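You operate a simulated robot arm through the tools that you are given. There is no shell and no other tool.

The job below is to be done with a simulated robot arm. You get a single attempt, and the scene is never put back.

TASK
Switch the vacuum off, then empty its dust box into the grey tub.
Fine: fit the box back and put the lid on.
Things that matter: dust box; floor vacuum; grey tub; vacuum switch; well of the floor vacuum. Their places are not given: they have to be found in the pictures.

The check looks at the end state, three seconds after you hand in, the way a careful person would. Anything else that was tipped, shoved, dropped, spilled or broken makes it a failure. A push-on lid holds only when it is set on centred and level and pressed home; a screw cap is set on level and turned clockwise until tight.

THE ROBOT
A 6-joint arm with a four-finger gripper, fixed in place. Base frame: the origin is on the floor under the middle of its stand, x ahead of it, y to its left, z up; the work surface is at about z = 88.5. Lengths are in cm, angles in degrees, forces in N, time in s.
With the tool pointing down near the work surface it reaches from about 28 to 70 cm from the base axis. Its first joint turns from -166.0 to 166.0 degrees. Payload 3.43 kg.
The tool frame sits at the grasp point between the pads (the TCP): z along the fingers, y along the line on which they close. The tips reach 3 cm beyond it. The gripper opens to 12 cm; its body begins 8.5 cm behind the TCP.
Orientation is that of the tool frame in the base frame, as a unit quaternion [w, x, y, z]. With the fingers straight down and closing along the base's y, the tool's x points along the base's -x, its y along +y and its z along -z.

THE INTERFACE
- The arm moves only by the tool arm_command. Its argument "plan" is a list of rows, each a list of 2 entries, a list of its own where there are three numbers: the shift along the base's x, y, z in cm, then the turn, a rotation vector about the base's x, y, z in degrees. In form: [[[tx, ty, tz], [wx, wy, wz]], ...]. A call has 1 to 20 rows; each row is the pose to reach, as a shift and turn from the pose commanded when the call began. "claw" is the opening, from 0 (shut) to 1 (fully open), set as the call begins (left out, the last holds). Rows are played at 5 a second. More than 5 cm and 8.6 degrees between two rows, or a gripper value outside its range, and nothing of the call is played. A pose out of reach is approached as far as the arm can. The call stops where the force on the tool passes 40 N (or 10 N more than at its start, if that is more) or the arm is blocked; 0.2 s more then pass. Each finger travels about 4 cm/s and halts on what it meets, pressing with about 34 N; the grip force reading is that of the motor and also rises with nothing between the fingers. The clock runs only during rows and for 0.2 s after the last one: add rows that repeat a pose to give the fingers time. The reply holds the time, the measured pose of the TCP, the force on the tool along the base axes, the opening and the grip force, in the units named above and with some noise, with the torque about the TCP (base axes, N m) and any sound that the robot's microphone picked up.
- Cameras (640 x 400 px; columns grow to the right, rows downward): "scene" is fixed at [40.05, 50.04, 167.79]; the picture's right is [-0.90, -0.44, 0.00], its down [-0.39, 0.79, -0.48] and it looks along [0.21, -0.43, -0.88] (base axes); focal length 294 px, centre (320, 200). "wrist" rides on the gripper at [7.1, -1.7, -12.1] in the tool frame; the picture's right is [0.23, 0.97, 0.00], its down [-0.81, 0.19, -0.55] and it looks along [-0.54, 0.13, 0.83] (tool axes); focal length 275 px, centre (320, 200).
- capture(camera): a new picture of that camera. No time passes.
- move_column(by): moves the trunk up (or, below 0, down) by that many cm; the arm rides with it, the base frame stays. It gives what a move gives, with no picture.
- probe_pixels(camera, pixels): there is no depth. For up to 12 entries [column, row, z] of the newest picture of that camera ("zoom" is the newest enlarged one), the place [x, y] in the base frame at which the ray of that pixel passes the height z, good to about 0.3 cm. No time passes.
- close_up(camera, box): a new picture of the part [left, top, right, bottom] of that camera's present view, enlarged. No time passes.
- job_done(): hands the job in; it is judged then, once.

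Leave the gripper open and the arm clear of the work at the hand-in unless told otherwise.

The tools are called after "Emit:" by a JSON object that holds its "api" and its "payload". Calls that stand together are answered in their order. arm_command: Moves the arm, as the interface text tells. Its arguments: {"type":"object","properties":{"plan":{"type":"array"},"claw":{"type":"number"}},"required":["plan"]} The other tools are called the same way: move_column (by) moves the trunk up or down; capture (camera) takes a picture; probe_pixels (camera, pixels) gives the place at which the rays of pixels pass given heights; close_up (camera, box) takes an enlarged picture of a part of a camera's view; job_done () hands the job in.

At the start:

```text
clock: 0.0
eef_pos: [55.79, 1.31, 123.76]
tool_rot: [-0.001, 0.0, 1.0, 0.0]
wrist_force: [-0.5, 0.5, 0.6]
moment: [-0.01, -0.02, 0.01]
opening: 12.02
grasp_force: 0.1
trunk travel left (down, up): [-22.5, 21.5]
```

scene: 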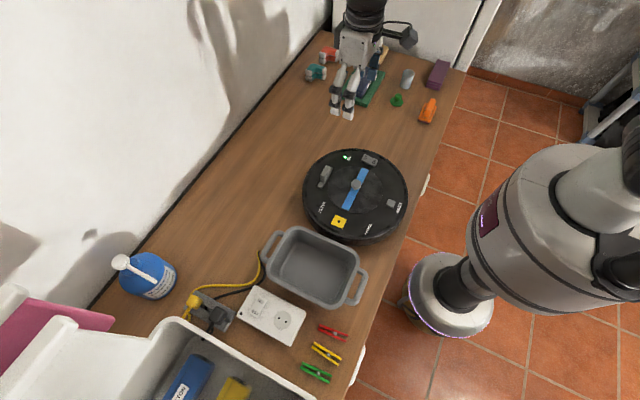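
wrist: 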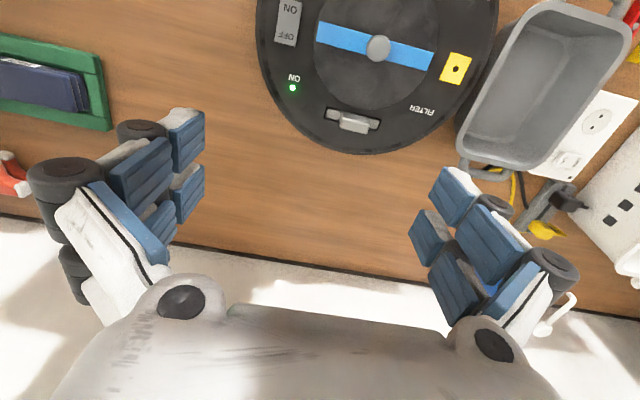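

I see the round black vacuum around (355,195) in the scene picture, with the grey tub around (313,268). I'll take enlarged pictures of both first.

Emit:
{"api": "close_up", "payload": {"camera": "scene", "box": [290, 135, 420, 250]}}

Emit:
{"api": "close_up", "payload": {"camera": "wrist", "box": [240, 0, 520, 170]}}

Emit:
{"api": "close_up", "payload": {"camera": "scene", "box": [170, 210, 380, 390]}}

```text
3.48 times, centred on (355, 192) of scene
```

zoom: 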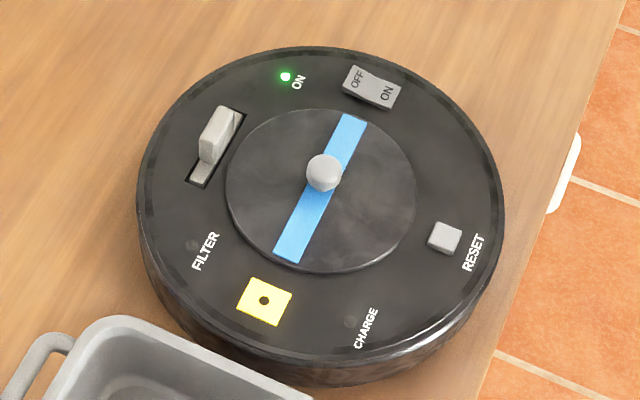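

```text
2.29 times, centred on (380, 85) of wrist
```

zoom: 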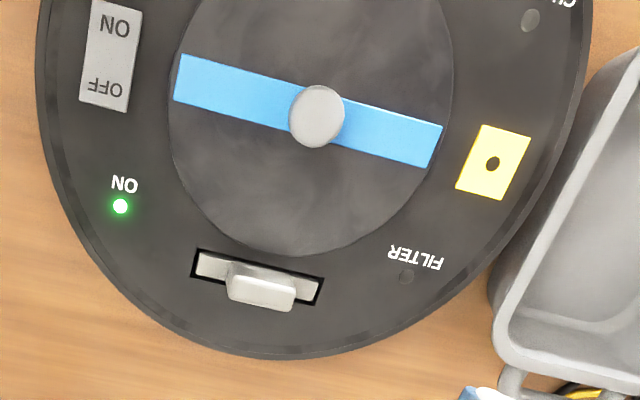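

```text
2.22 times, centred on (275, 300) of scene
```

zoom: 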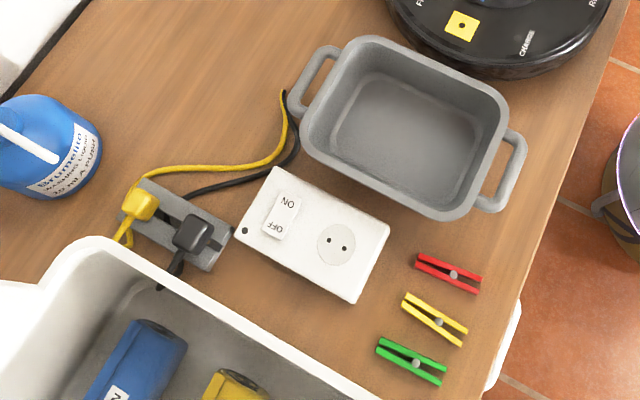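

I'll locate the key parts by probing pixels of the scene picture at several heights: the lid knob (356,184), the vacuum edges, the rocker (370,160), the slider (324,177) and the tub corners.

Emit:
{"api": "capture", "payload": {"camera": "scene"}}

Emit:
{"api": "capture", "payload": {"camera": "wrist"}}

Emit:
{"api": "probe_pixels", "payload": {"camera": "scene", "pixels": [[356, 184, 96], [356, 184, 100], [370, 160, 96], [324, 177, 96], [303, 195, 96], [408, 195, 96], [355, 149, 96], [355, 236, 96], [355, 244, 88.5], [338, 222, 96], [348, 157, 96], [390, 203, 96]]}}

Emit:
{"api": "probe_pixels", "payload": {"camera": "wrist", "pixels": [[378, 48, 96], [378, 48, 100], [288, 23, 96], [353, 121, 96], [456, 68, 96], [293, 88, 96], [365, 154, 96], [365, 154, 88.5]]}}

Emit:
{"api": "probe_pixels", "payload": {"camera": "scene", "pixels": [[294, 227, 95], [361, 259, 95], [334, 307, 95], [265, 270, 95], [294, 227, 98], [361, 259, 98], [334, 307, 98], [265, 270, 98], [297, 245, 88.5], [345, 266, 88.5], [326, 303, 88.5], [283, 281, 88.5]]}}

```text
taken
```

scene: 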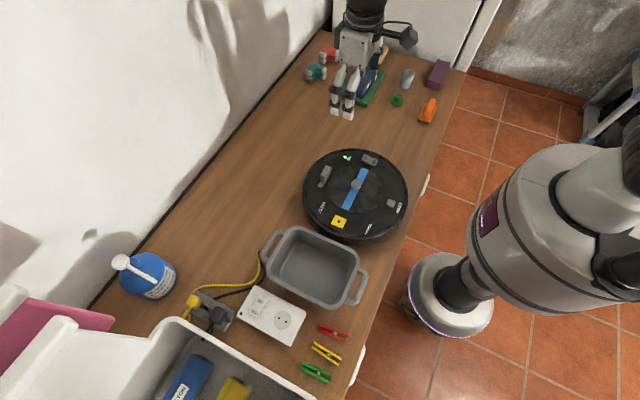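

```text
taken
```

wrist: 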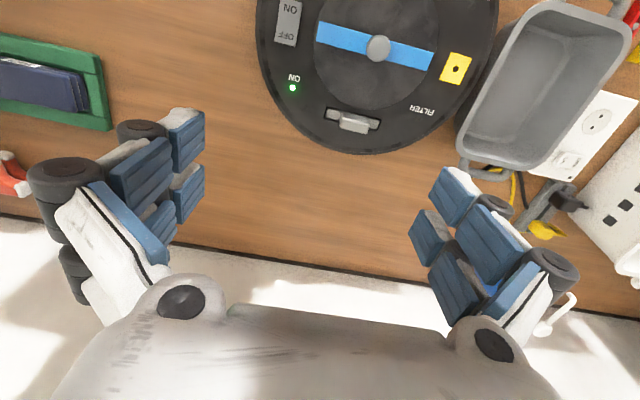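

```text
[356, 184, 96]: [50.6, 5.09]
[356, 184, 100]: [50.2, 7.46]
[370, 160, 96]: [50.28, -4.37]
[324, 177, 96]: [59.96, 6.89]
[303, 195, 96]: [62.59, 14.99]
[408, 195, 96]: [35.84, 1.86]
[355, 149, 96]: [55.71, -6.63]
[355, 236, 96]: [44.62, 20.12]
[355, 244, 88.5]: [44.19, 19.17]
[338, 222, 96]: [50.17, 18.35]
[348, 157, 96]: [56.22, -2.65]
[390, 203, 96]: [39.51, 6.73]
```

```text
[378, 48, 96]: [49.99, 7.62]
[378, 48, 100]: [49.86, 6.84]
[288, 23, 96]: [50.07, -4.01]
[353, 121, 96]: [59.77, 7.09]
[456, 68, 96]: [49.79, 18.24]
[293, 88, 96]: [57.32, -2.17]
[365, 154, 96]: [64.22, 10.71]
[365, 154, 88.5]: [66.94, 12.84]
```

```text
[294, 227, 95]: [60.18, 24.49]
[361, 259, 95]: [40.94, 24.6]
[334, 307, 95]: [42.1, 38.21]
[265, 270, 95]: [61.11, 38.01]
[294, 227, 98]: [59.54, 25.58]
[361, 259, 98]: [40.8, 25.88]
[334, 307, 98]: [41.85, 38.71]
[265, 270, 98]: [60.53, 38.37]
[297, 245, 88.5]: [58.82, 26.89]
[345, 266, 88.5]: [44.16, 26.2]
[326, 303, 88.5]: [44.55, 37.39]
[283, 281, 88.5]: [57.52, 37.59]
```

Triangulating the two pictures: the lid knob is at about (50, 7.0, 99.2). The vacuum top is at z≈96 with its centre near (50, 7). The rocker is at about (50.2, -4.2). I'll move the arm back 20 cm in x so the wrist camera sees the whole vacuum.

Emit:
{"api": "arm_command", "payload": {"plan": [[[-4, 0, 0], [0, 0, 0]], [[-8, 0, 0], [0, 0, 0]], [[-12, 0, 0], [0, 0, 0]], [[-16, 0, 0], [0, 0, 0]], [[-20, 0, 0], [0, 0, 0]], [[-20, 0, 0], [0, 0, 0]]], "claw": 1}}

Emit:
{"api": "capture", "payload": {"camera": "wrist"}}

```text
clock: 1.4
eef_pos: [35.7, 1.38, 123.81]
tool_rot: [0.0, 0.0, 1.0, -0.001]
wrist_force: [1.4, -0.7, 0.2]
moment: [0.02, 0.03, 0.01]
opening: 12.01
grasp_force: 0.2
trunk travel left (down, up): [-22.5, 21.5]
```

```text
taken
```

wrist: 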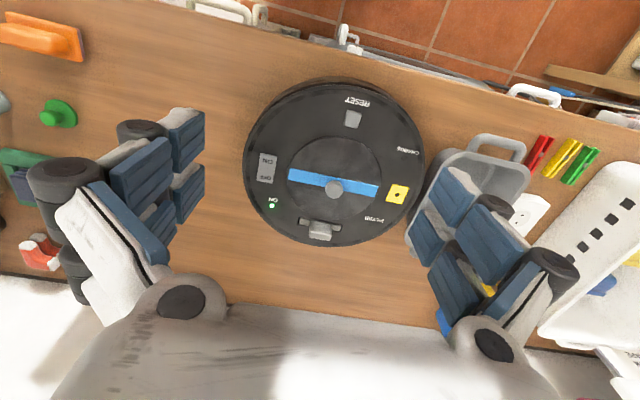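

Now the whole vacuum is visible at about (335,165). I'll take an enlarged view of it.

Emit:
{"api": "close_up", "payload": {"camera": "wrist", "box": [235, 70, 435, 250]}}

```text
2.22 times, centred on (335, 160) of wrist
```

zoom: 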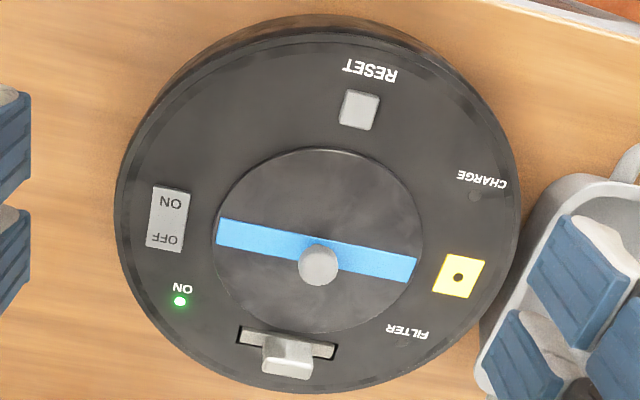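

I'll probe the rocker's corners, the lid's edge, the knob, the stripe ends and the slider in this enlarged picture.

Emit:
{"api": "probe_pixels", "payload": {"camera": "zoom", "pixels": [[153, 186, 96.3], [190, 190, 96.3], [183, 253, 96.3], [147, 247, 96.3], [318, 265, 99.2], [318, 148, 96], [318, 333, 96], [214, 235, 96], [422, 250, 96], [240, 338, 96], [335, 352, 96], [288, 350, 98]]}}

Emit:
{"api": "probe_pixels", "payload": {"camera": "zoom", "pixels": [[218, 218, 96.2], [415, 270, 96.2], [318, 18, 96], [318, 392, 96], [115, 200, 96], [522, 220, 96], [440, 270, 96], [475, 277, 96], [360, 110, 96.3]]}}

```text
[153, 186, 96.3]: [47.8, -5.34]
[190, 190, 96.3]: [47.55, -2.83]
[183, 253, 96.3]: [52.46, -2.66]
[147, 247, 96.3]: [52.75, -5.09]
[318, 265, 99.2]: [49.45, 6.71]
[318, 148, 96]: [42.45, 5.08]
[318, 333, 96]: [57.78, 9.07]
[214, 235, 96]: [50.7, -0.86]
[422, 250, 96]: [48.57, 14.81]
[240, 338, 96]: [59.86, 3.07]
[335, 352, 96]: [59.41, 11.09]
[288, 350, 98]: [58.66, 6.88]
```

```text
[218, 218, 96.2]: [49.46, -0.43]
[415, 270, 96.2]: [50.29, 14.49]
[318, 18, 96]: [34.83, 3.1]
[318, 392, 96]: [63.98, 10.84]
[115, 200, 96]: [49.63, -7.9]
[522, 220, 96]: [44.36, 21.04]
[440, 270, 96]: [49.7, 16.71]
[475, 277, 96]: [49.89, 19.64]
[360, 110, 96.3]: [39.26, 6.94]
```

The rocker spans x 47.7–52.6, y -5.2 to -2.7, with its OFF end at x≈51.7. I'll shut the gripper to see how wide the closed fingertips are.

Emit:
{"api": "arm_command", "payload": {"plan": [[[0, 0, 0], [0, 0, 0]], [[0, 0, 0], [0, 0, 0]], [[0, 0, 0], [0, 0, 0]], [[0, 0, 0], [0, 0, 0]], [[0, 0, 0], [0, 0, 0]], [[0, 0, 0], [0, 0, 0]], [[0, 0, 0], [0, 0, 0]], [[0, 0, 0], [0, 0, 0]], [[0, 0, 0], [0, 0, 0]]], "claw": 0}}

Emit:
{"api": "capture", "payload": {"camera": "wrist"}}

Emit:
{"api": "capture", "payload": {"camera": "scene"}}

```text
clock: 3.4
eef_pos: [35.68, 1.28, 123.79]
tool_rot: [0.0, 0.0, 1.0, 0.0]
wrist_force: [-0.2, -0.6, -0.2]
moment: [-0.02, -0.02, 0.0]
opening: 0.01
grasp_force: 33.3
trunk travel left (down, up): [-22.5, 21.5]
```

```text
taken
```

wrist: 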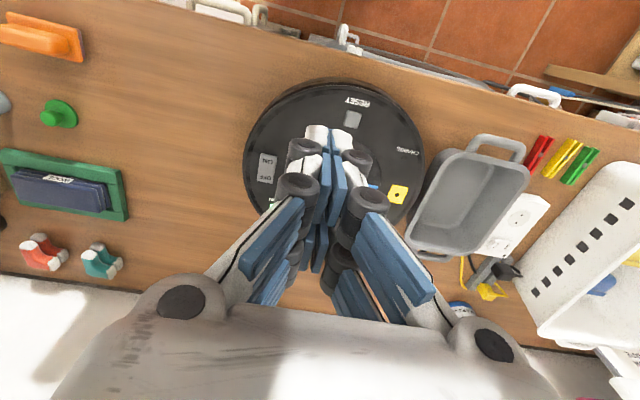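

```text
taken
```

scene: 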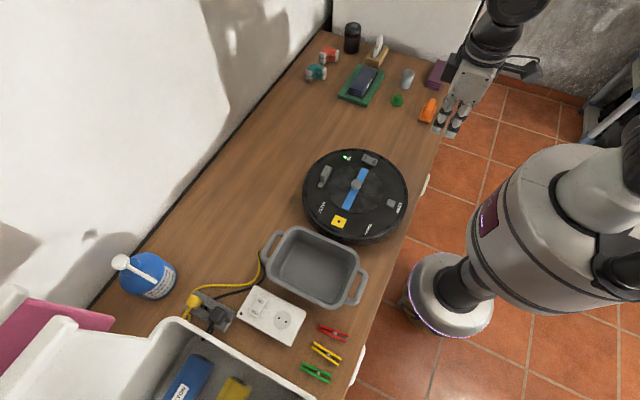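

Emit:
{"api": "close_up", "payload": {"camera": "wrist", "box": [220, 100, 440, 320]}}

Emit:
{"api": "close_up", "payload": {"camera": "scene", "box": [400, 40, 540, 150]}}

```text
1.82 times, centred on (330, 210) of wrist
```

zoom: 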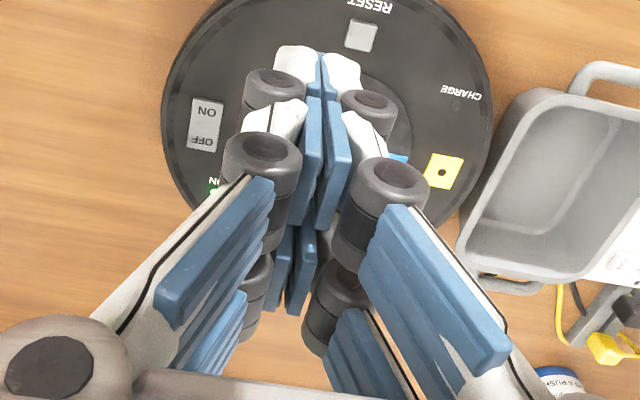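

```text
3.64 times, centred on (470, 95) of scene
```

zoom: 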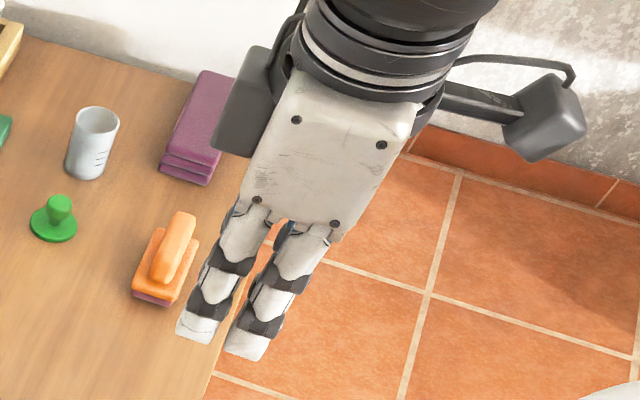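

I'll find the extent of the closed tips by probing the wrist picture at the tip height z≈120.8, front tip at about (330,128), plus the scene picture's finger tips.

Emit:
{"api": "probe_pixels", "payload": {"camera": "wrist", "pixels": [[330, 127, 120.8], [307, 127, 120.8], [355, 130, 120.8], [330, 127, 123.8], [308, 145, 123], [352, 145, 123]]}}

Emit:
{"api": "probe_pixels", "payload": {"camera": "zoom", "pixels": [[178, 335, 120.8], [208, 342, 120.8], [226, 352, 120.8], [260, 360, 120.8], [193, 335, 120.8], [243, 355, 120.8]]}}

```text
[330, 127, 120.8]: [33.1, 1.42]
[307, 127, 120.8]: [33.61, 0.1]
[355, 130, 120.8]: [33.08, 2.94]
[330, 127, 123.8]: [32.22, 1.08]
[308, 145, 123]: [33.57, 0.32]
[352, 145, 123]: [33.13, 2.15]
```

```text
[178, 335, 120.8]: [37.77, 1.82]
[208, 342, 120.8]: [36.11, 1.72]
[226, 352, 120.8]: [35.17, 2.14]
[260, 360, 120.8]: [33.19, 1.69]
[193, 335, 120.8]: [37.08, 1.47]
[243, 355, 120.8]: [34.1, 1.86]
```

The closed tips span about ±2.4 cm along tool x and ±1.3 cm along tool y. I'll move over the rocker's OFF end, tilting by -15° about y so the nearer finger pair is lowest, to about (53.2, -4, 105).

Emit:
{"api": "arm_command", "payload": {"plan": [[[3, -1, -3], [0, -3, 0]], [[6, -2, -6], [0, -6, 0]], [[9, -3, -9], [0, -9, 0]], [[12, -4, -12], [0, -12, 0]], [[15, -5, -15], [0, -15, 0]], [[17.5, -5.3, -18.5], [0, -15, 0]], [[17.5, -5.3, -18.5], [0, -15, 0]]], "claw": 0}}

Emit:
{"api": "capture", "payload": {"camera": "wrist"}}

Emit:
{"api": "capture", "payload": {"camera": "scene"}}

```text
clock: 5.0
eef_pos: [53.08, -4.11, 105.37]
tool_rot: [0.131, 0.0, 0.991, 0.0]
wrist_force: [0.8, -0.1, 0.3]
moment: [-0.02, -0.03, 0.03]
opening: 0.0
grasp_force: 33.1
trunk travel left (down, up): [-22.5, 21.5]
```

```text
taken
```

wrist: 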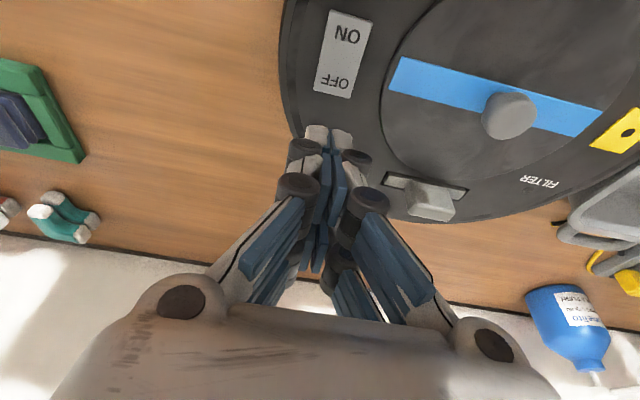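

```text
taken
```

scene: 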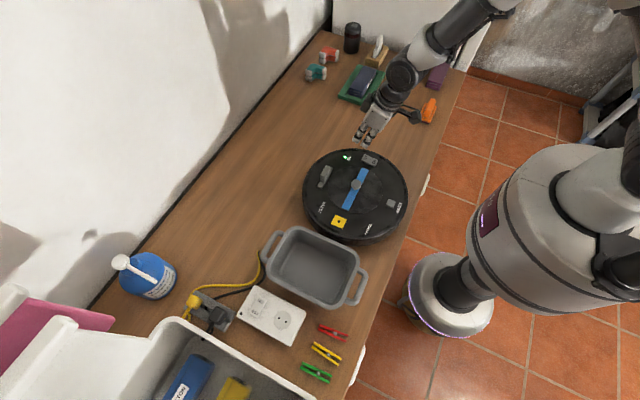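

I'll re-measure the rocker from this nearer wrist view: corners at (330,10), (372,22), (352,98) and (313,88).

Emit:
{"api": "probe_pixels", "payload": {"camera": "wrist", "pixels": [[330, 10, 96.5], [372, 22, 96.5], [352, 98, 96.5], [313, 88, 96.5], [335, 82, 96.5], [508, 115, 99.2], [330, 125, 101.8]]}}

Emit:
{"api": "close_up", "payload": {"camera": "scene", "box": [330, 110, 410, 180]}}

```text
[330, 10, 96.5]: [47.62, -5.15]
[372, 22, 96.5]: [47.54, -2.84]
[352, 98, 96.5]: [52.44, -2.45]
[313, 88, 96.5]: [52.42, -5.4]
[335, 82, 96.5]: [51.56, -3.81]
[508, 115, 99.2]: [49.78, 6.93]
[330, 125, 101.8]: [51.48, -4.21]
```

```text
5.71 times, centred on (370, 145) of scene
```

zoom: 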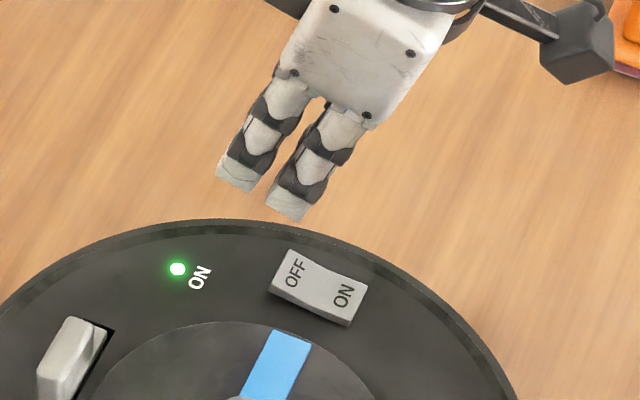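

The OFF end is visibly raised, and the lowest fingertip corner is above it at about (51.5, -4.1). I'll descend gently to press it.

Emit:
{"api": "arm_command", "payload": {"plan": [[[0, 0, -2], [0, 0, 0]], [[0, 0, -3.5], [0, 0, 0]], [[0, 0, -4], [0, 0, 0]], [[0, 0, -4.3], [0, 0, 0]], [[0, 0, -4.6], [0, 0, 0]], [[0, 0, -4.9], [0, 0, 0]], [[0, 0, -5.2], [0, 0, 0]], [[0, 0, -5.5], [0, 0, 0]]], "claw": 0}}

Emit:
{"api": "close_up", "payload": {"camera": "scene", "box": [330, 110, 410, 180]}}

```text
clock: 6.8
eef_pos: [53.26, -3.99, 99.95]
tool_rot: [0.133, 0.0, 0.991, -0.001]
wrist_force: [-1.0, 2.5, 11.4]
moment: [0.13, 0.24, -0.05]
opening: 0.62
grasp_force: 33.4
trunk travel left (down, up): [-22.5, 21.5]
```

```text
5.71 times, centred on (370, 145) of scene
```

zoom: 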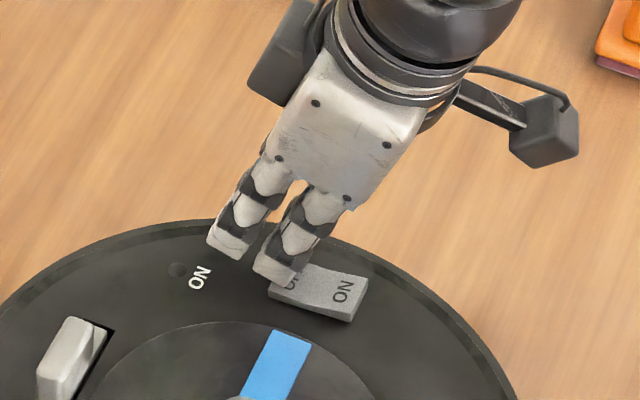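

The LED by "ON" has gone dark with 11 N on the tool. I'll lift off and check that the rocker stays tipped.

Emit:
{"api": "arm_command", "payload": {"plan": [[[0, 0, 2], [0, 0, 0]], [[0, 0, 5], [0, 0, 0]], [[-2, 0, 9], [0, 5, 0]], [[-5, 0, 12], [0, 10, 0]], [[-8, 0, 15], [0, 15, 0]], [[-12, 0, 17], [0, 15, 0]], [[-15, 0, 19], [0, 15, 0]], [[-15, 0, 19], [0, 15, 0]]], "claw": 0}}

Emit:
{"api": "close_up", "payload": {"camera": "scene", "box": [290, 135, 420, 250]}}

Emit:
{"api": "capture", "payload": {"camera": "wrist"}}

```text
clock: 8.6
eef_pos: [38.39, -4.38, 119.06]
tool_rot: [0.001, 0.0, 1.0, 0.0]
wrist_force: [0.8, -0.9, 0.3]
moment: [0.01, -0.02, -0.02]
opening: 0.0
grasp_force: 33.1
trunk travel left (down, up): [-22.5, 21.5]
```

```text
3.48 times, centred on (355, 192) of scene
```

zoom: 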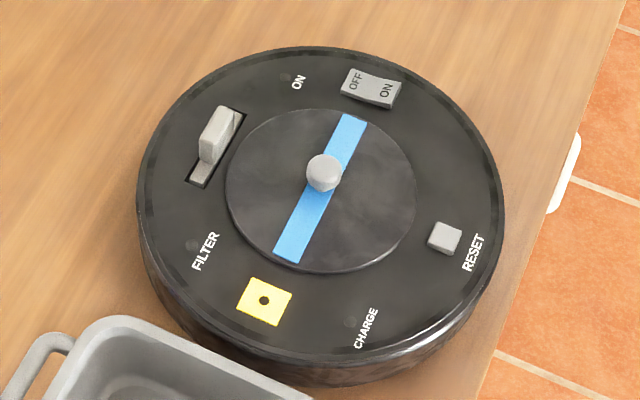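

```text
taken
```

wrist: 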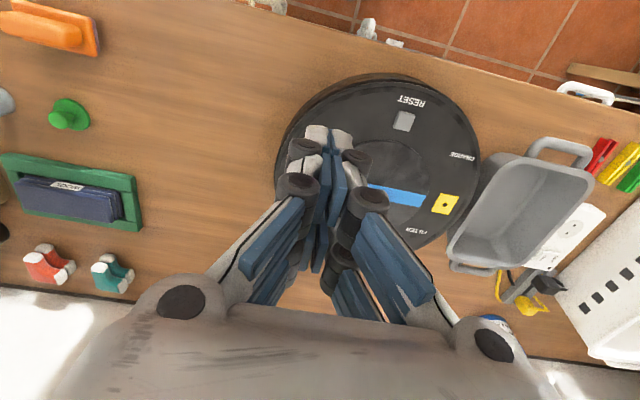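

The rocker now rests with the ON end up and the LED is dark, so the vacuum is off. Next I'll open the gripper and look closely at the slider by the lid edge, to see whether it latches the lid.

Emit:
{"api": "arm_command", "payload": {"plan": [[[3, 2, 0], [0, 0, 0]], [[6, 5, 0], [0, 0, 0]], [[9, 8, -2], [0, 0, 0]], [[10.6, 10, -5], [0, 0, 0]], [[10.6, 11.4, -8], [0, 0, 0]], [[10.6, 11.4, -8], [0, 0, 0]], [[10.6, 11.4, -8], [0, 0, 0]], [[10.6, 11.4, -8], [0, 0, 0]]], "claw": 1}}

Emit:
{"api": "capture", "payload": {"camera": "wrist"}}

```text
clock: 10.4
eef_pos: [48.6, 7.26, 110.78]
tool_rot: [-0.001, 0.0, 1.0, 0.0]
wrist_force: [0.3, 0.8, 0.1]
moment: [-0.04, 0.01, 0.02]
opening: 11.96
grasp_force: 0.1
trunk travel left (down, up): [-22.5, 21.5]
```

```text
taken
```

wrist: 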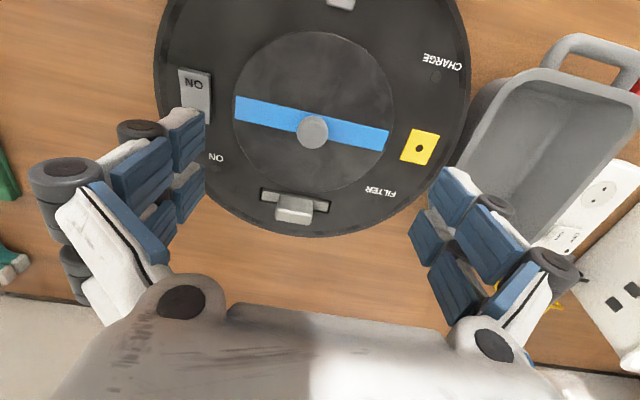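

Emit:
{"api": "close_up", "payload": {"camera": "wrist", "box": [220, 70, 410, 240]}}

Emit:
{"api": "close_up", "payload": {"camera": "scene", "box": [310, 150, 360, 200]}}

```text
2.35 times, centred on (315, 155) of wrist
```

zoom: 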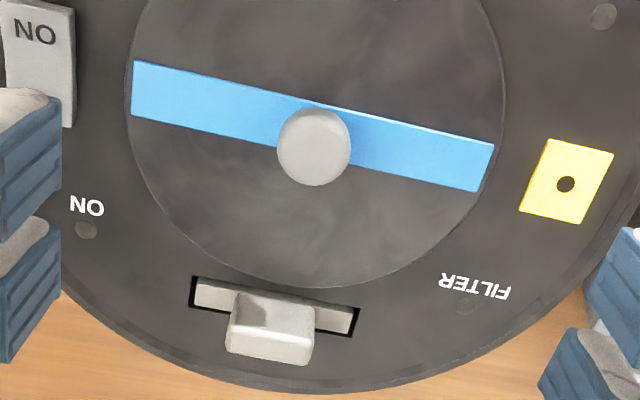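

```text
8.00 times, centred on (335, 175) of scene
```

zoom: 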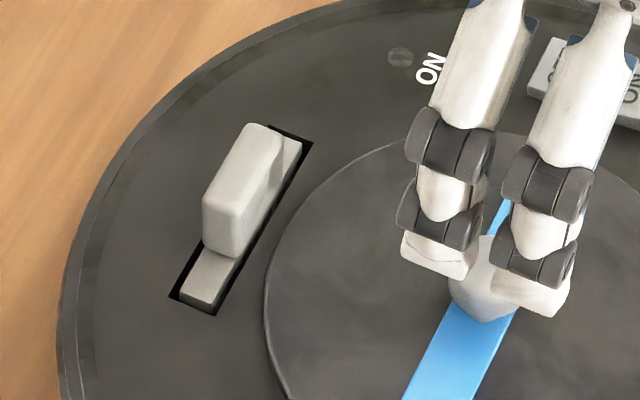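

The slider looks like a block on a plate in a slot, so it may be only a mode slider. I'll try the lid first, and refine the knob position with this picture (knob at (313,132)).

Emit:
{"api": "probe_pixels", "payload": {"camera": "wrist", "pixels": [[313, 131, 98], [313, 131, 99], [313, 131, 100], [235, 106, 96.2], [389, 140, 96.2], [313, 31, 96], [312, 193, 96], [298, 130, 99], [329, 132, 99]]}}

Emit:
{"api": "close_up", "payload": {"camera": "scene", "box": [335, 160, 375, 210]}}

```text
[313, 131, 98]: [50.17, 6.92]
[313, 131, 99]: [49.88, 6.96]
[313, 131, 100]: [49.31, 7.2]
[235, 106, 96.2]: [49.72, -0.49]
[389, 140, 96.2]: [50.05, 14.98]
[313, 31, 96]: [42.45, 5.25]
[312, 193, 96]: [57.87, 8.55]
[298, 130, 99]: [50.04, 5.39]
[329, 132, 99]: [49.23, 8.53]
```

```text
8.00 times, centred on (355, 185) of scene
```

zoom: 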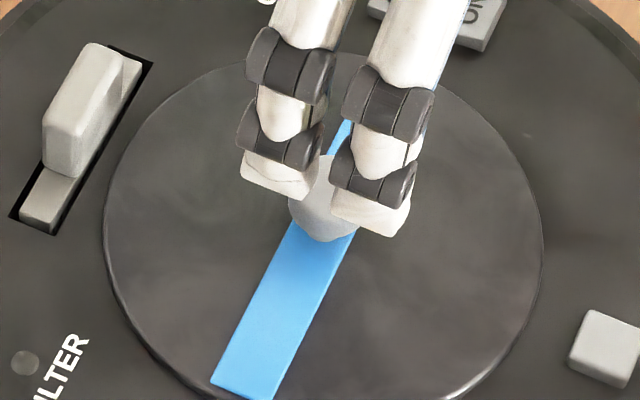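

The knob centre is (49.9, 7.0). I'll half-close the gripper, come down over it to TCP z≈99.8, and then close.

Emit:
{"api": "arm_command", "payload": {"plan": [[[0.5, -0.1, -1], [0, 0, 0]], [[1.0, -0.2, -2], [0, 0, 0]], [[1.3, -0.26, -4], [0, 0, 0]], [[1.3, -0.26, -7], [0, 0, 0]], [[1.3, -0.26, -9], [0, 0, 0]], [[1.3, -0.26, -10], [0, 0, 0]], [[1.3, -0.26, -10.6], [0, 0, 0]], [[1.3, -0.26, -10.6], [0, 0, 0]]], "claw": 0.5}}

Emit:
{"api": "capture", "payload": {"camera": "wrist"}}

Emit:
{"api": "close_up", "payload": {"camera": "scene", "box": [310, 130, 410, 220]}}

```text
clock: 12.2
eef_pos: [50.15, 7.13, 100.33]
tool_rot: [0.0, 0.0, 1.0, 0.001]
wrist_force: [-0.4, 0.2, 0.1]
moment: [0.0, -0.02, -0.01]
opening: 6.01
grasp_force: 0.1
trunk travel left (down, up): [-22.5, 21.5]
```

```text
taken
```

wrist: 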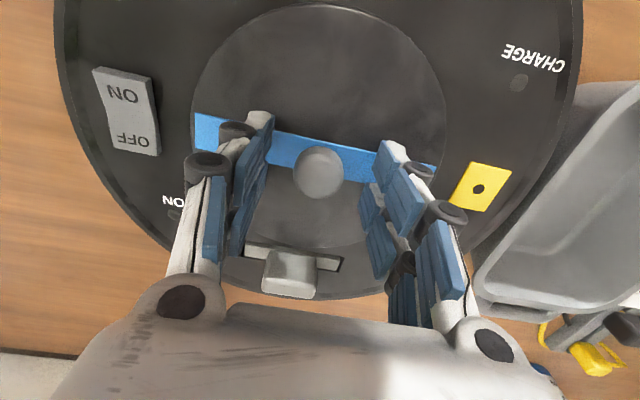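

```text
4.44 times, centred on (360, 175) of scene
```

zoom: 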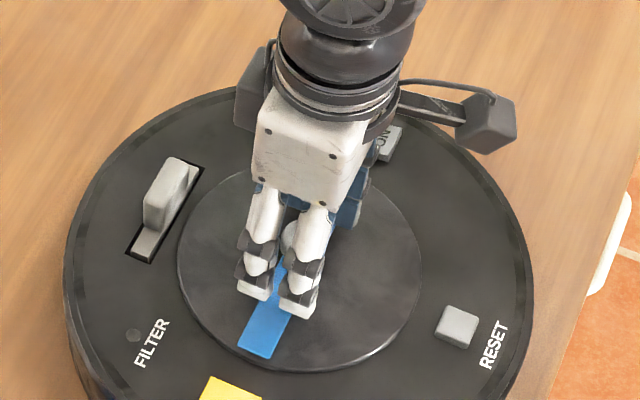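

The fingers straddle the knob. I'll lower 0.4 cm and close on it.

Emit:
{"api": "arm_command", "payload": {"plan": [[[-0.1, 0, -0.4], [0, 0, 0]], [[-0.1, 0, -0.4], [0, 0, 0]], [[-0.1, 0, -0.4], [0, 0, 0]], [[-0.1, 0, -0.4], [0, 0, 0]], [[-0.1, 0, -0.4], [0, 0, 0]], [[-0.1, 0, -0.4], [0, 0, 0]]], "claw": 0}}

Emit:
{"api": "capture", "payload": {"camera": "wrist"}}

```text
clock: 13.6
eef_pos: [50.03, 7.21, 99.9]
tool_rot: [0.001, 0.0, 1.0, 0.0]
wrist_force: [-0.9, -0.2, 0.2]
moment: [-0.01, 0.04, -0.01]
opening: 2.43
grasp_force: 33.7
trunk travel left (down, up): [-22.5, 21.5]
heard: snap
```

```text
taken
```

wrist: 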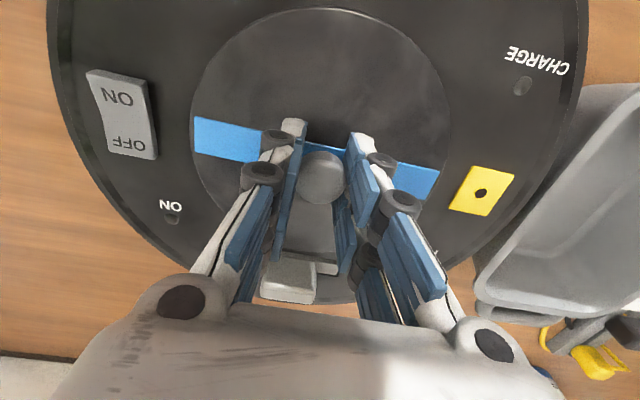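

The grip is on the knob (opening 2.43, a snap was heard). I'll lift slightly, 0.6 cm, and watch the force.

Emit:
{"api": "arm_command", "payload": {"plan": [[[0, 0, 0.2], [0, 0, 0]], [[0, 0, 0.4], [0, 0, 0]], [[0, 0, 0.6], [0, 0, 0]]]}}

Emit:
{"api": "close_up", "payload": {"camera": "scene", "box": [290, 130, 420, 250]}}

Emit:
{"api": "capture", "payload": {"camera": "wrist"}}

```text
clock: 14.4
eef_pos: [50.0, 7.1, 100.59]
tool_rot: [0.0, 0.0, 1.0, 0.0]
wrist_force: [0.3, 0.2, -0.3]
moment: [-0.01, 0.0, -0.01]
opening: 2.42
grasp_force: 33.7
trunk travel left (down, up): [-22.5, 21.5]
```

```text
3.33 times, centred on (355, 190) of scene
```

zoom: 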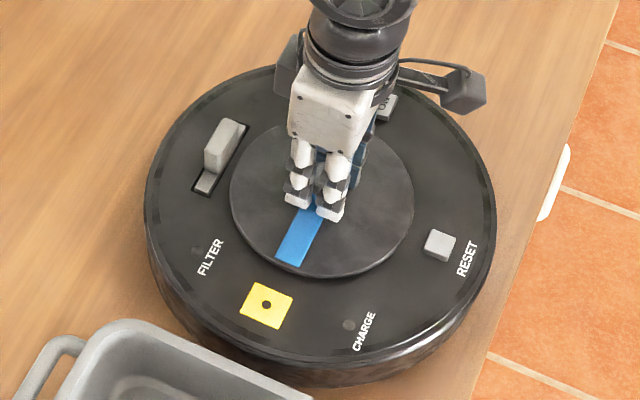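

```text
taken
```

wrist: 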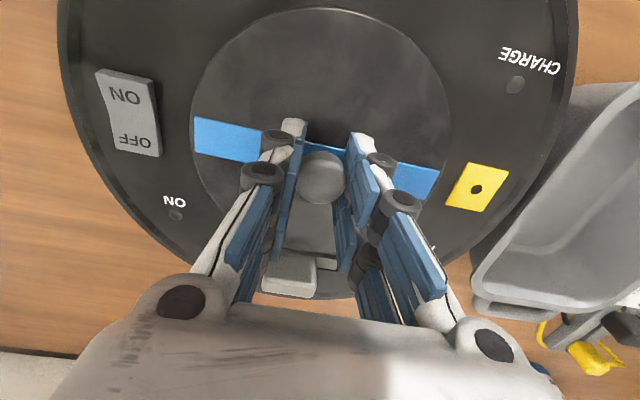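

The lid rises with the gripper and almost no force. I'll lift further, to about 8 cm up, and look at the well.

Emit:
{"api": "arm_command", "payload": {"plan": [[[0, 0, 1], [0, 0, 0]], [[0, 0, 2.5], [0, 0, 0]], [[0, 0, 4.5], [0, 0, 0]], [[0, 0, 7], [0, 0, 0]], [[0, 0, 10], [0, 0, 0]], [[0, 0, 10], [0, 0, 0]]]}}

Emit:
{"api": "close_up", "payload": {"camera": "scene", "box": [280, 110, 420, 250]}}

Emit:
{"api": "capture", "payload": {"camera": "wrist"}}

```text
clock: 15.8
eef_pos: [50.19, 7.21, 110.54]
tool_rot: [-0.001, 0.0, 1.0, 0.0]
wrist_force: [0.5, 0.1, -0.6]
moment: [-0.03, 0.02, 0.0]
opening: 2.44
grasp_force: 33.6
trunk travel left (down, up): [-22.5, 21.5]
```

```text
2.86 times, centred on (350, 180) of scene
```

zoom: 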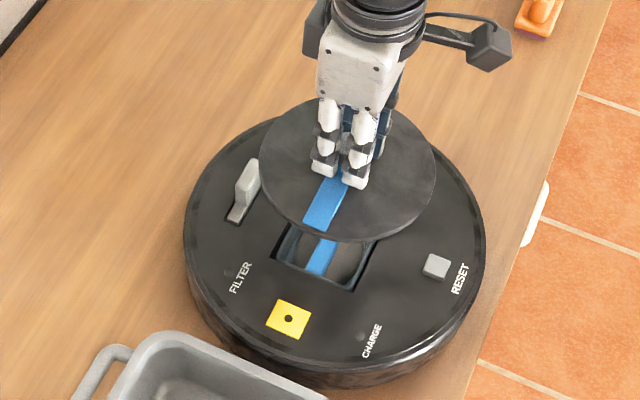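

```text
taken
```

wrist: 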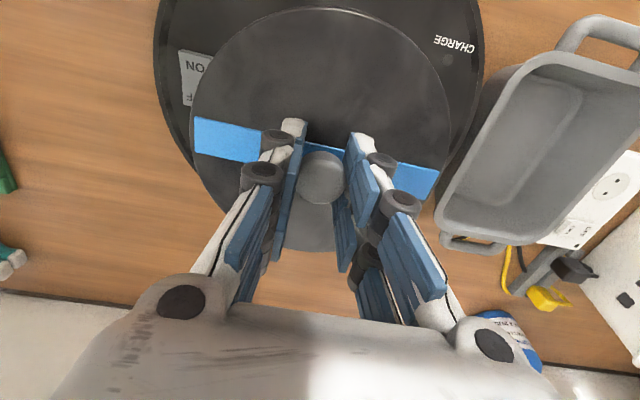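

The lid is off; a rectangular well with a dust box (blue strip inside) shows. I need a free place for the lid, so I'll probe bare table spots in the scene picture between the vacuum and the green tray, and on the wall side.

Emit:
{"api": "capture", "payload": {"camera": "scene"}}

Emit:
{"api": "probe_pixels", "payload": {"camera": "scene", "pixels": [[345, 130, 88.5], [300, 150, 88.5], [270, 180, 88.5], [250, 200, 88.5], [345, 100, 88.5], [380, 110, 88.5], [310, 110, 88.5], [225, 240, 88.5], [440, 140, 88.5], [260, 130, 88.5], [395, 105, 88.5], [315, 80, 88.5]]}}

```text
taken
```

scene: 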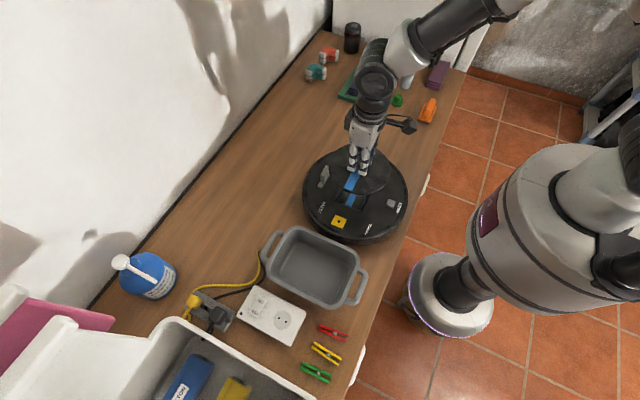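

```text
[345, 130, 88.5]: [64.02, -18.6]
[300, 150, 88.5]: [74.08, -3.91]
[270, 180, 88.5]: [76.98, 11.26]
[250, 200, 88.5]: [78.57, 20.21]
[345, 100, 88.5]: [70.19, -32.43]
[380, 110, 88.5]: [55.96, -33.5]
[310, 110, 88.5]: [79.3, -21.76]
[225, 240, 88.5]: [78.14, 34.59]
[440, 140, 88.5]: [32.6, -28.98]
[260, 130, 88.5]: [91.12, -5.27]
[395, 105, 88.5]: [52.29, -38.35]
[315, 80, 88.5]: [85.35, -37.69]
```

The table at about (53, -18.5) is free, between the vacuum (edge y≈-7.5) and the green tray (y≈-33). I'll carry the lid there at the present height.

Emit:
{"api": "arm_command", "payload": {"plan": [[[0.5, -4, 0], [0, 0, 0]], [[1, -8.3, 0], [0, 0, 0]], [[1.5, -12.6, 0], [0, 0, 0]], [[2, -17, 0], [0, 0, 0]], [[2.5, -21.5, 0], [0, 0, 0]], [[3, -25.7, 0], [0, 0, 0]], [[3, -25.7, 0], [0, 0, 0]]]}}

Emit:
{"api": "capture", "payload": {"camera": "scene"}}

Emit:
{"api": "close_up", "payload": {"camera": "scene", "box": [290, 130, 420, 250]}}

Emit:
{"api": "capture", "payload": {"camera": "wrist"}}

```text
clock: 17.4
eef_pos: [53.14, -18.55, 110.51]
tool_rot: [0.0, 0.001, 1.0, 0.0]
wrist_force: [0.3, -0.3, -1.1]
moment: [-0.03, -0.01, 0.0]
opening: 2.42
grasp_force: 34.5
trunk travel left (down, up): [-22.5, 21.5]
```

```text
taken
```

scene: 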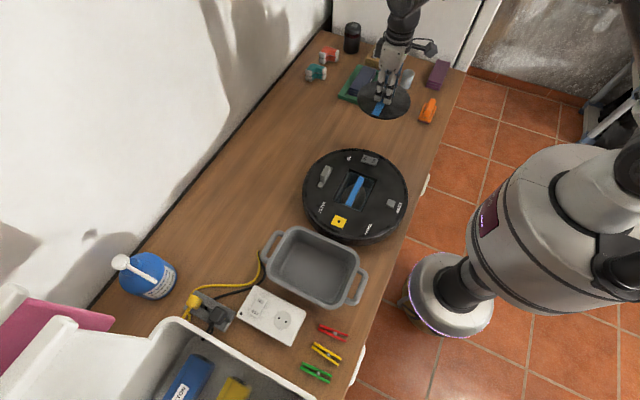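

```text
3.33 times, centred on (355, 190) of scene
```

zoom: 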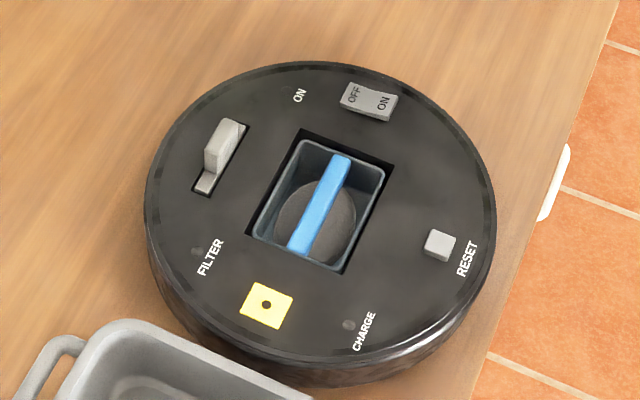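

```text
taken
```

wrist: 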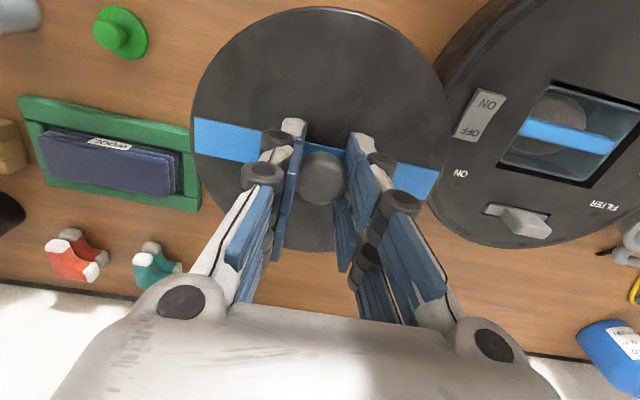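

The dust box is an open rectangular box with a blue bar across it and a round grey dust heap. I'll now lower the lid toward the table in decreasing steps.

Emit:
{"api": "arm_command", "payload": {"plan": [[[0, 0, -4], [0, 0, 0]], [[0, 0, -8], [0, 0, 0]], [[0, 0, -12], [0, 0, 0]], [[0, 0, -14.5], [0, 0, 0]], [[0, 0, -15.5], [0, 0, 0]], [[0, 0, -15.5], [0, 0, 0]]]}}

Emit:
{"api": "close_up", "payload": {"camera": "scene", "box": [330, 60, 450, 150]}}

```text
clock: 18.8
eef_pos: [52.85, -18.75, 95.02]
tool_rot: [0.0, 0.0, 1.0, 0.0]
wrist_force: [-0.7, 0.5, -0.1]
moment: [0.03, 0.0, -0.05]
opening: 2.42
grasp_force: 34.2
trunk travel left (down, up): [-22.5, 21.5]
```

```text
4.44 times, centred on (390, 105) of scene
```

zoom: 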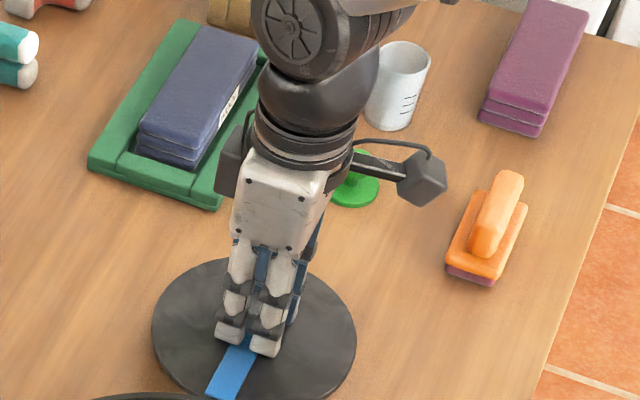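

Still clear. I'll descend slowly until a light contact force shows.

Emit:
{"api": "arm_command", "payload": {"plan": [[[0, 0, -0.4], [0, 0, 0]], [[0, 0, -0.8], [0, 0, 0]], [[0, 0, -1.1], [0, 0, 0]], [[0, 0, -1.4], [0, 0, 0]], [[0, 0, -1.4], [0, 0, 0]]]}}

```text
clock: 20.0
eef_pos: [53.14, -18.5, 93.66]
tool_rot: [0.001, 0.0, 1.0, 0.0]
wrist_force: [0.0, -0.5, -0.2]
moment: [-0.02, -0.01, 0.03]
opening: 2.42
grasp_force: 34.0
trunk travel left (down, up): [-22.5, 21.5]
```

Emit:
{"api": "arm_command", "payload": {"plan": [[[0, 0, -0.2], [0, 0, 0]], [[0, 0, -0.4], [0, 0, 0]], [[0, 0, -0.6], [0, 0, 0]], [[0, 0, -0.6], [0, 0, 0]]]}}

Emit:
{"api": "close_up", "payload": {"camera": "scene", "box": [340, 90, 430, 160]}}

```text
clock: 21.0
eef_pos: [53.12, -18.65, 92.88]
tool_rot: [0.0, 0.0, 1.0, 0.0]
wrist_force: [-0.4, 0.3, -0.6]
moment: [-0.01, 0.01, -0.01]
opening: 2.41
grasp_force: 34.0
trunk travel left (down, up): [-22.5, 21.5]
```

```text
5.71 times, centred on (385, 125) of scene
```

zoom: 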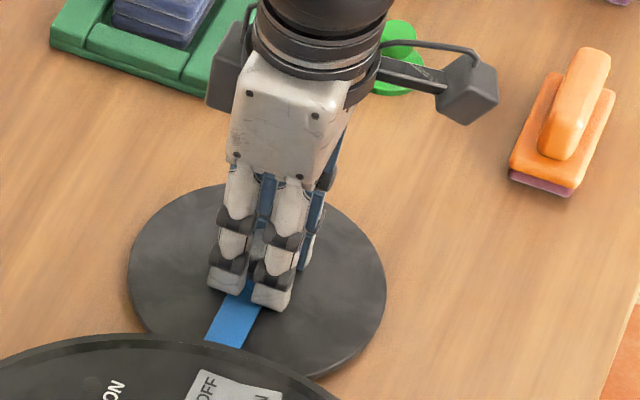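

Not touching yet at z 92.9. I'll continue in 0.15 cm steps.

Emit:
{"api": "arm_command", "payload": {"plan": [[[0, 0, -0.15], [0, 0, 0]], [[0, 0, -0.3], [0, 0, 0]], [[0, 0, -0.45], [0, 0, 0]], [[0, 0, -0.45], [0, 0, 0]]]}}

```text
clock: 22.0
eef_pos: [53.12, -18.55, 92.54]
tool_rot: [0.0, 0.0, 1.0, 0.0]
wrist_force: [-0.6, 0.3, -0.1]
moment: [-0.02, -0.02, -0.03]
opening: 2.43
grasp_force: 34.4
trunk travel left (down, up): [-22.5, 21.5]
```

Emit:
{"api": "arm_command", "payload": {"plan": [[[0, 0, -0.15], [0, 0, 0]], [[0, 0, -0.3], [0, 0, 0]], [[0, 0, -0.3], [0, 0, 0]]]}}

```text
clock: 22.8
eef_pos: [52.98, -18.61, 92.28]
tool_rot: [0.001, -0.001, 1.0, -0.001]
wrist_force: [-0.7, 1.9, 7.3]
moment: [0.02, 0.18, 0.02]
opening: 2.44
grasp_force: 34.1
trunk travel left (down, up): [-22.5, 21.5]
```

Contact at 7 N. I'll ease up 0.1 cm, open the gripper to half, wait and then lift straight up.

Emit:
{"api": "arm_command", "payload": {"plan": [[[0, 0, 0.12], [0, 0, 0]], [[0, 0, 0.12], [0, 0, 0]], [[0, 0, 0.12], [0, 0, 0]], [[0, 0, 0.12], [0, 0, 0]], [[0, 0, 0.12], [0, 0, 0]], [[0, 0, 0.12], [0, 0, 0]]], "claw": 0.5}}

Emit:
{"api": "arm_command", "payload": {"plan": [[[0, 0, 2], [0, 0, 0]], [[0, 0, 5], [0, 0, 0]], [[0, 0, 9], [0, 0, 0]], [[0, 0, 13], [0, 0, 0]], [[0, 0, 17], [0, 0, 0]], [[0, 0, 17], [0, 0, 0]]], "claw": 0.5}}

Emit:
{"api": "capture", "payload": {"camera": "scene"}}

Emit:
{"api": "capture", "payload": {"camera": "wrist"}}

```text
clock: 24.2
eef_pos: [53.1, -18.47, 92.41]
tool_rot: [0.0, -0.001, 1.0, 0.0]
wrist_force: [-0.1, 0.2, -0.6]
moment: [0.02, 0.03, -0.01]
opening: 6.0
grasp_force: 0.1
trunk travel left (down, up): [-22.5, 21.5]
```

```text
clock: 25.6
eef_pos: [53.03, -18.52, 109.48]
tool_rot: [0.0, 0.0, 1.0, 0.0]
wrist_force: [-0.9, 0.0, -0.2]
moment: [-0.01, 0.02, 0.02]
opening: 6.02
grasp_force: 0.1
trunk travel left (down, up): [-22.5, 21.5]
```

```text
taken
```

scene: 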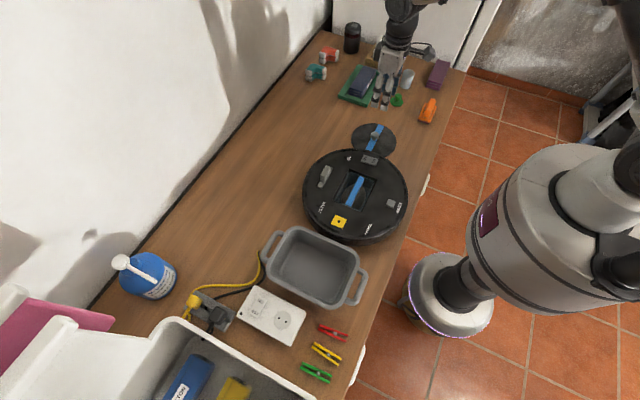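

```text
taken
```

wrist: 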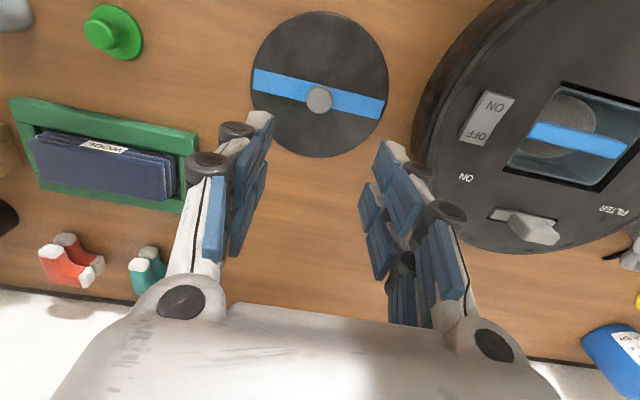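

The lid lies flat on the table at (53,-18.5). I'll go back over the vacuum, with the gripper open, to inspect the dust box and its blue bar.

Emit:
{"api": "arm_command", "payload": {"plan": [[[-1, 4, 1], [0, 0, 0]], [[-2, 8, 2], [0, 0, 0]], [[-4, 12, 3], [0, 0, 0]], [[-6, 16, 3], [0, 0, 0]], [[-7, 20, 3], [0, 0, 0]], [[-8, 24, 3], [0, 0, 0]], [[-8, 25.5, 3], [0, 0, 0]], [[-8, 25.5, 3], [0, 0, 0]]], "claw": 1}}

Emit:
{"api": "capture", "payload": {"camera": "wrist"}}

Emit:
{"api": "close_up", "payload": {"camera": "wrist", "box": [215, 60, 425, 240]}}

```text
clock: 27.4
eef_pos: [44.97, 6.86, 112.2]
tool_rot: [0.0, 0.0, 1.0, 0.0]
wrist_force: [-0.5, -0.3, -0.2]
moment: [0.04, 0.02, 0.0]
opening: 12.01
grasp_force: 0.0
trunk travel left (down, up): [-22.5, 21.5]
```

```text
taken
```

wrist: 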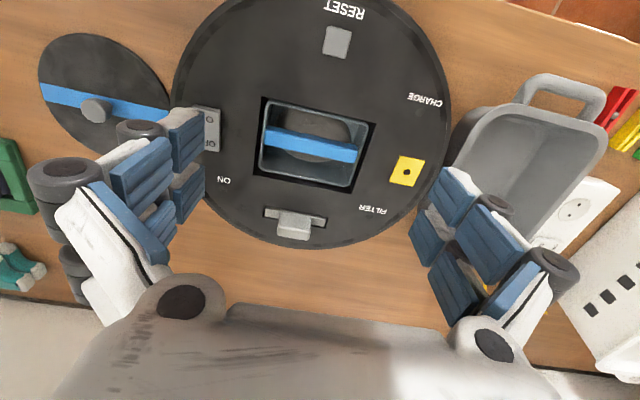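

```text
2.22 times, centred on (320, 150) of wrist
```

zoom: 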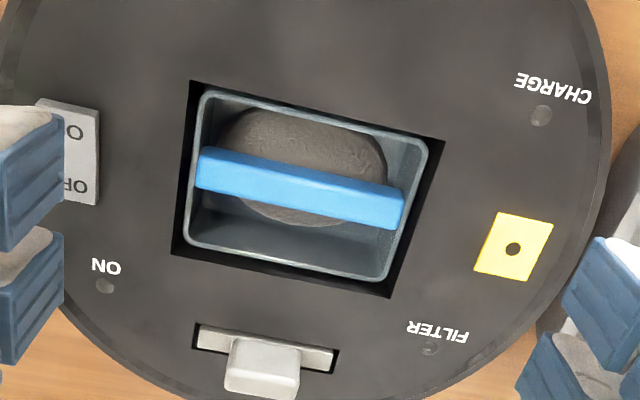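

I'll probe the bar's ends and the rim and well corners in this wrist enlargement, at a few heights.

Emit:
{"api": "probe_pixels", "payload": {"camera": "zoom", "pixels": [[198, 168, 96], [402, 208, 96], [198, 168, 94], [402, 208, 94], [300, 188, 96], [300, 188, 94], [190, 80, 96], [445, 138, 96], [390, 297, 96], [172, 255, 96]]}}

Emit:
{"api": "probe_pixels", "payload": {"camera": "zoom", "pixels": [[203, 95, 95], [427, 142, 95], [388, 278, 95], [187, 240, 95], [203, 95, 94], [427, 142, 94], [388, 278, 94], [187, 240, 94], [305, 165, 95], [300, 208, 95]]}}

Emit:
{"api": "close_up", "payload": {"camera": "scene", "box": [315, 155, 395, 225]}}

```text
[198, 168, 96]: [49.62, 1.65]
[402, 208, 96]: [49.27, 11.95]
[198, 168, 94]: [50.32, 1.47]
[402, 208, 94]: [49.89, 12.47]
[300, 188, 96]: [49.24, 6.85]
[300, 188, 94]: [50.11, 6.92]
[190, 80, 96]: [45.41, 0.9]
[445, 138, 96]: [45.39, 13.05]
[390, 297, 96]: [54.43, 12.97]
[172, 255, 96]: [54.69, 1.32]
```

```text
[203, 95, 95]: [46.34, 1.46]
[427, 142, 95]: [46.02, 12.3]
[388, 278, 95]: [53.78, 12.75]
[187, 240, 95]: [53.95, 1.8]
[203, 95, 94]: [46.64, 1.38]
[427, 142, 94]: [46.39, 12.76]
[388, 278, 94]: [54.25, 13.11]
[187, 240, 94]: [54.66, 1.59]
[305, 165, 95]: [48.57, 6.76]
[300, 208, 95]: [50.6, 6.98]
```

```text
5.71 times, centred on (355, 190) of scene
```

zoom: 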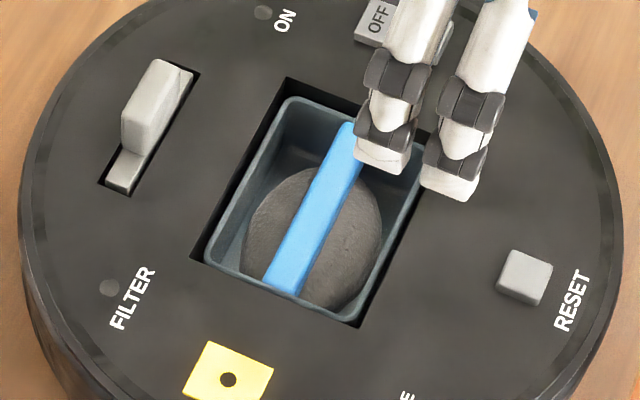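

Emit:
{"api": "probe_pixels", "payload": {"camera": "zoom", "pixels": [[208, 258, 95], [357, 318, 95], [292, 98, 95], [208, 258, 94], [357, 318, 94], [292, 98, 94], [282, 285, 95], [282, 285, 96], [192, 257, 96], [360, 327, 96], [288, 78, 96], [282, 285, 94]]}}

```text
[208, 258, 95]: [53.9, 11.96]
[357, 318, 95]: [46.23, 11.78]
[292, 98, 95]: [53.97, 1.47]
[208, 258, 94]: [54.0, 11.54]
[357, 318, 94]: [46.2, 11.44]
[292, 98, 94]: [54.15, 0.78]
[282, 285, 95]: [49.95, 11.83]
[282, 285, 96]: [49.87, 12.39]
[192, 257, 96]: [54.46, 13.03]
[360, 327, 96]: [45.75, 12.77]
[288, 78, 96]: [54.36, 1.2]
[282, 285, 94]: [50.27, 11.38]
```

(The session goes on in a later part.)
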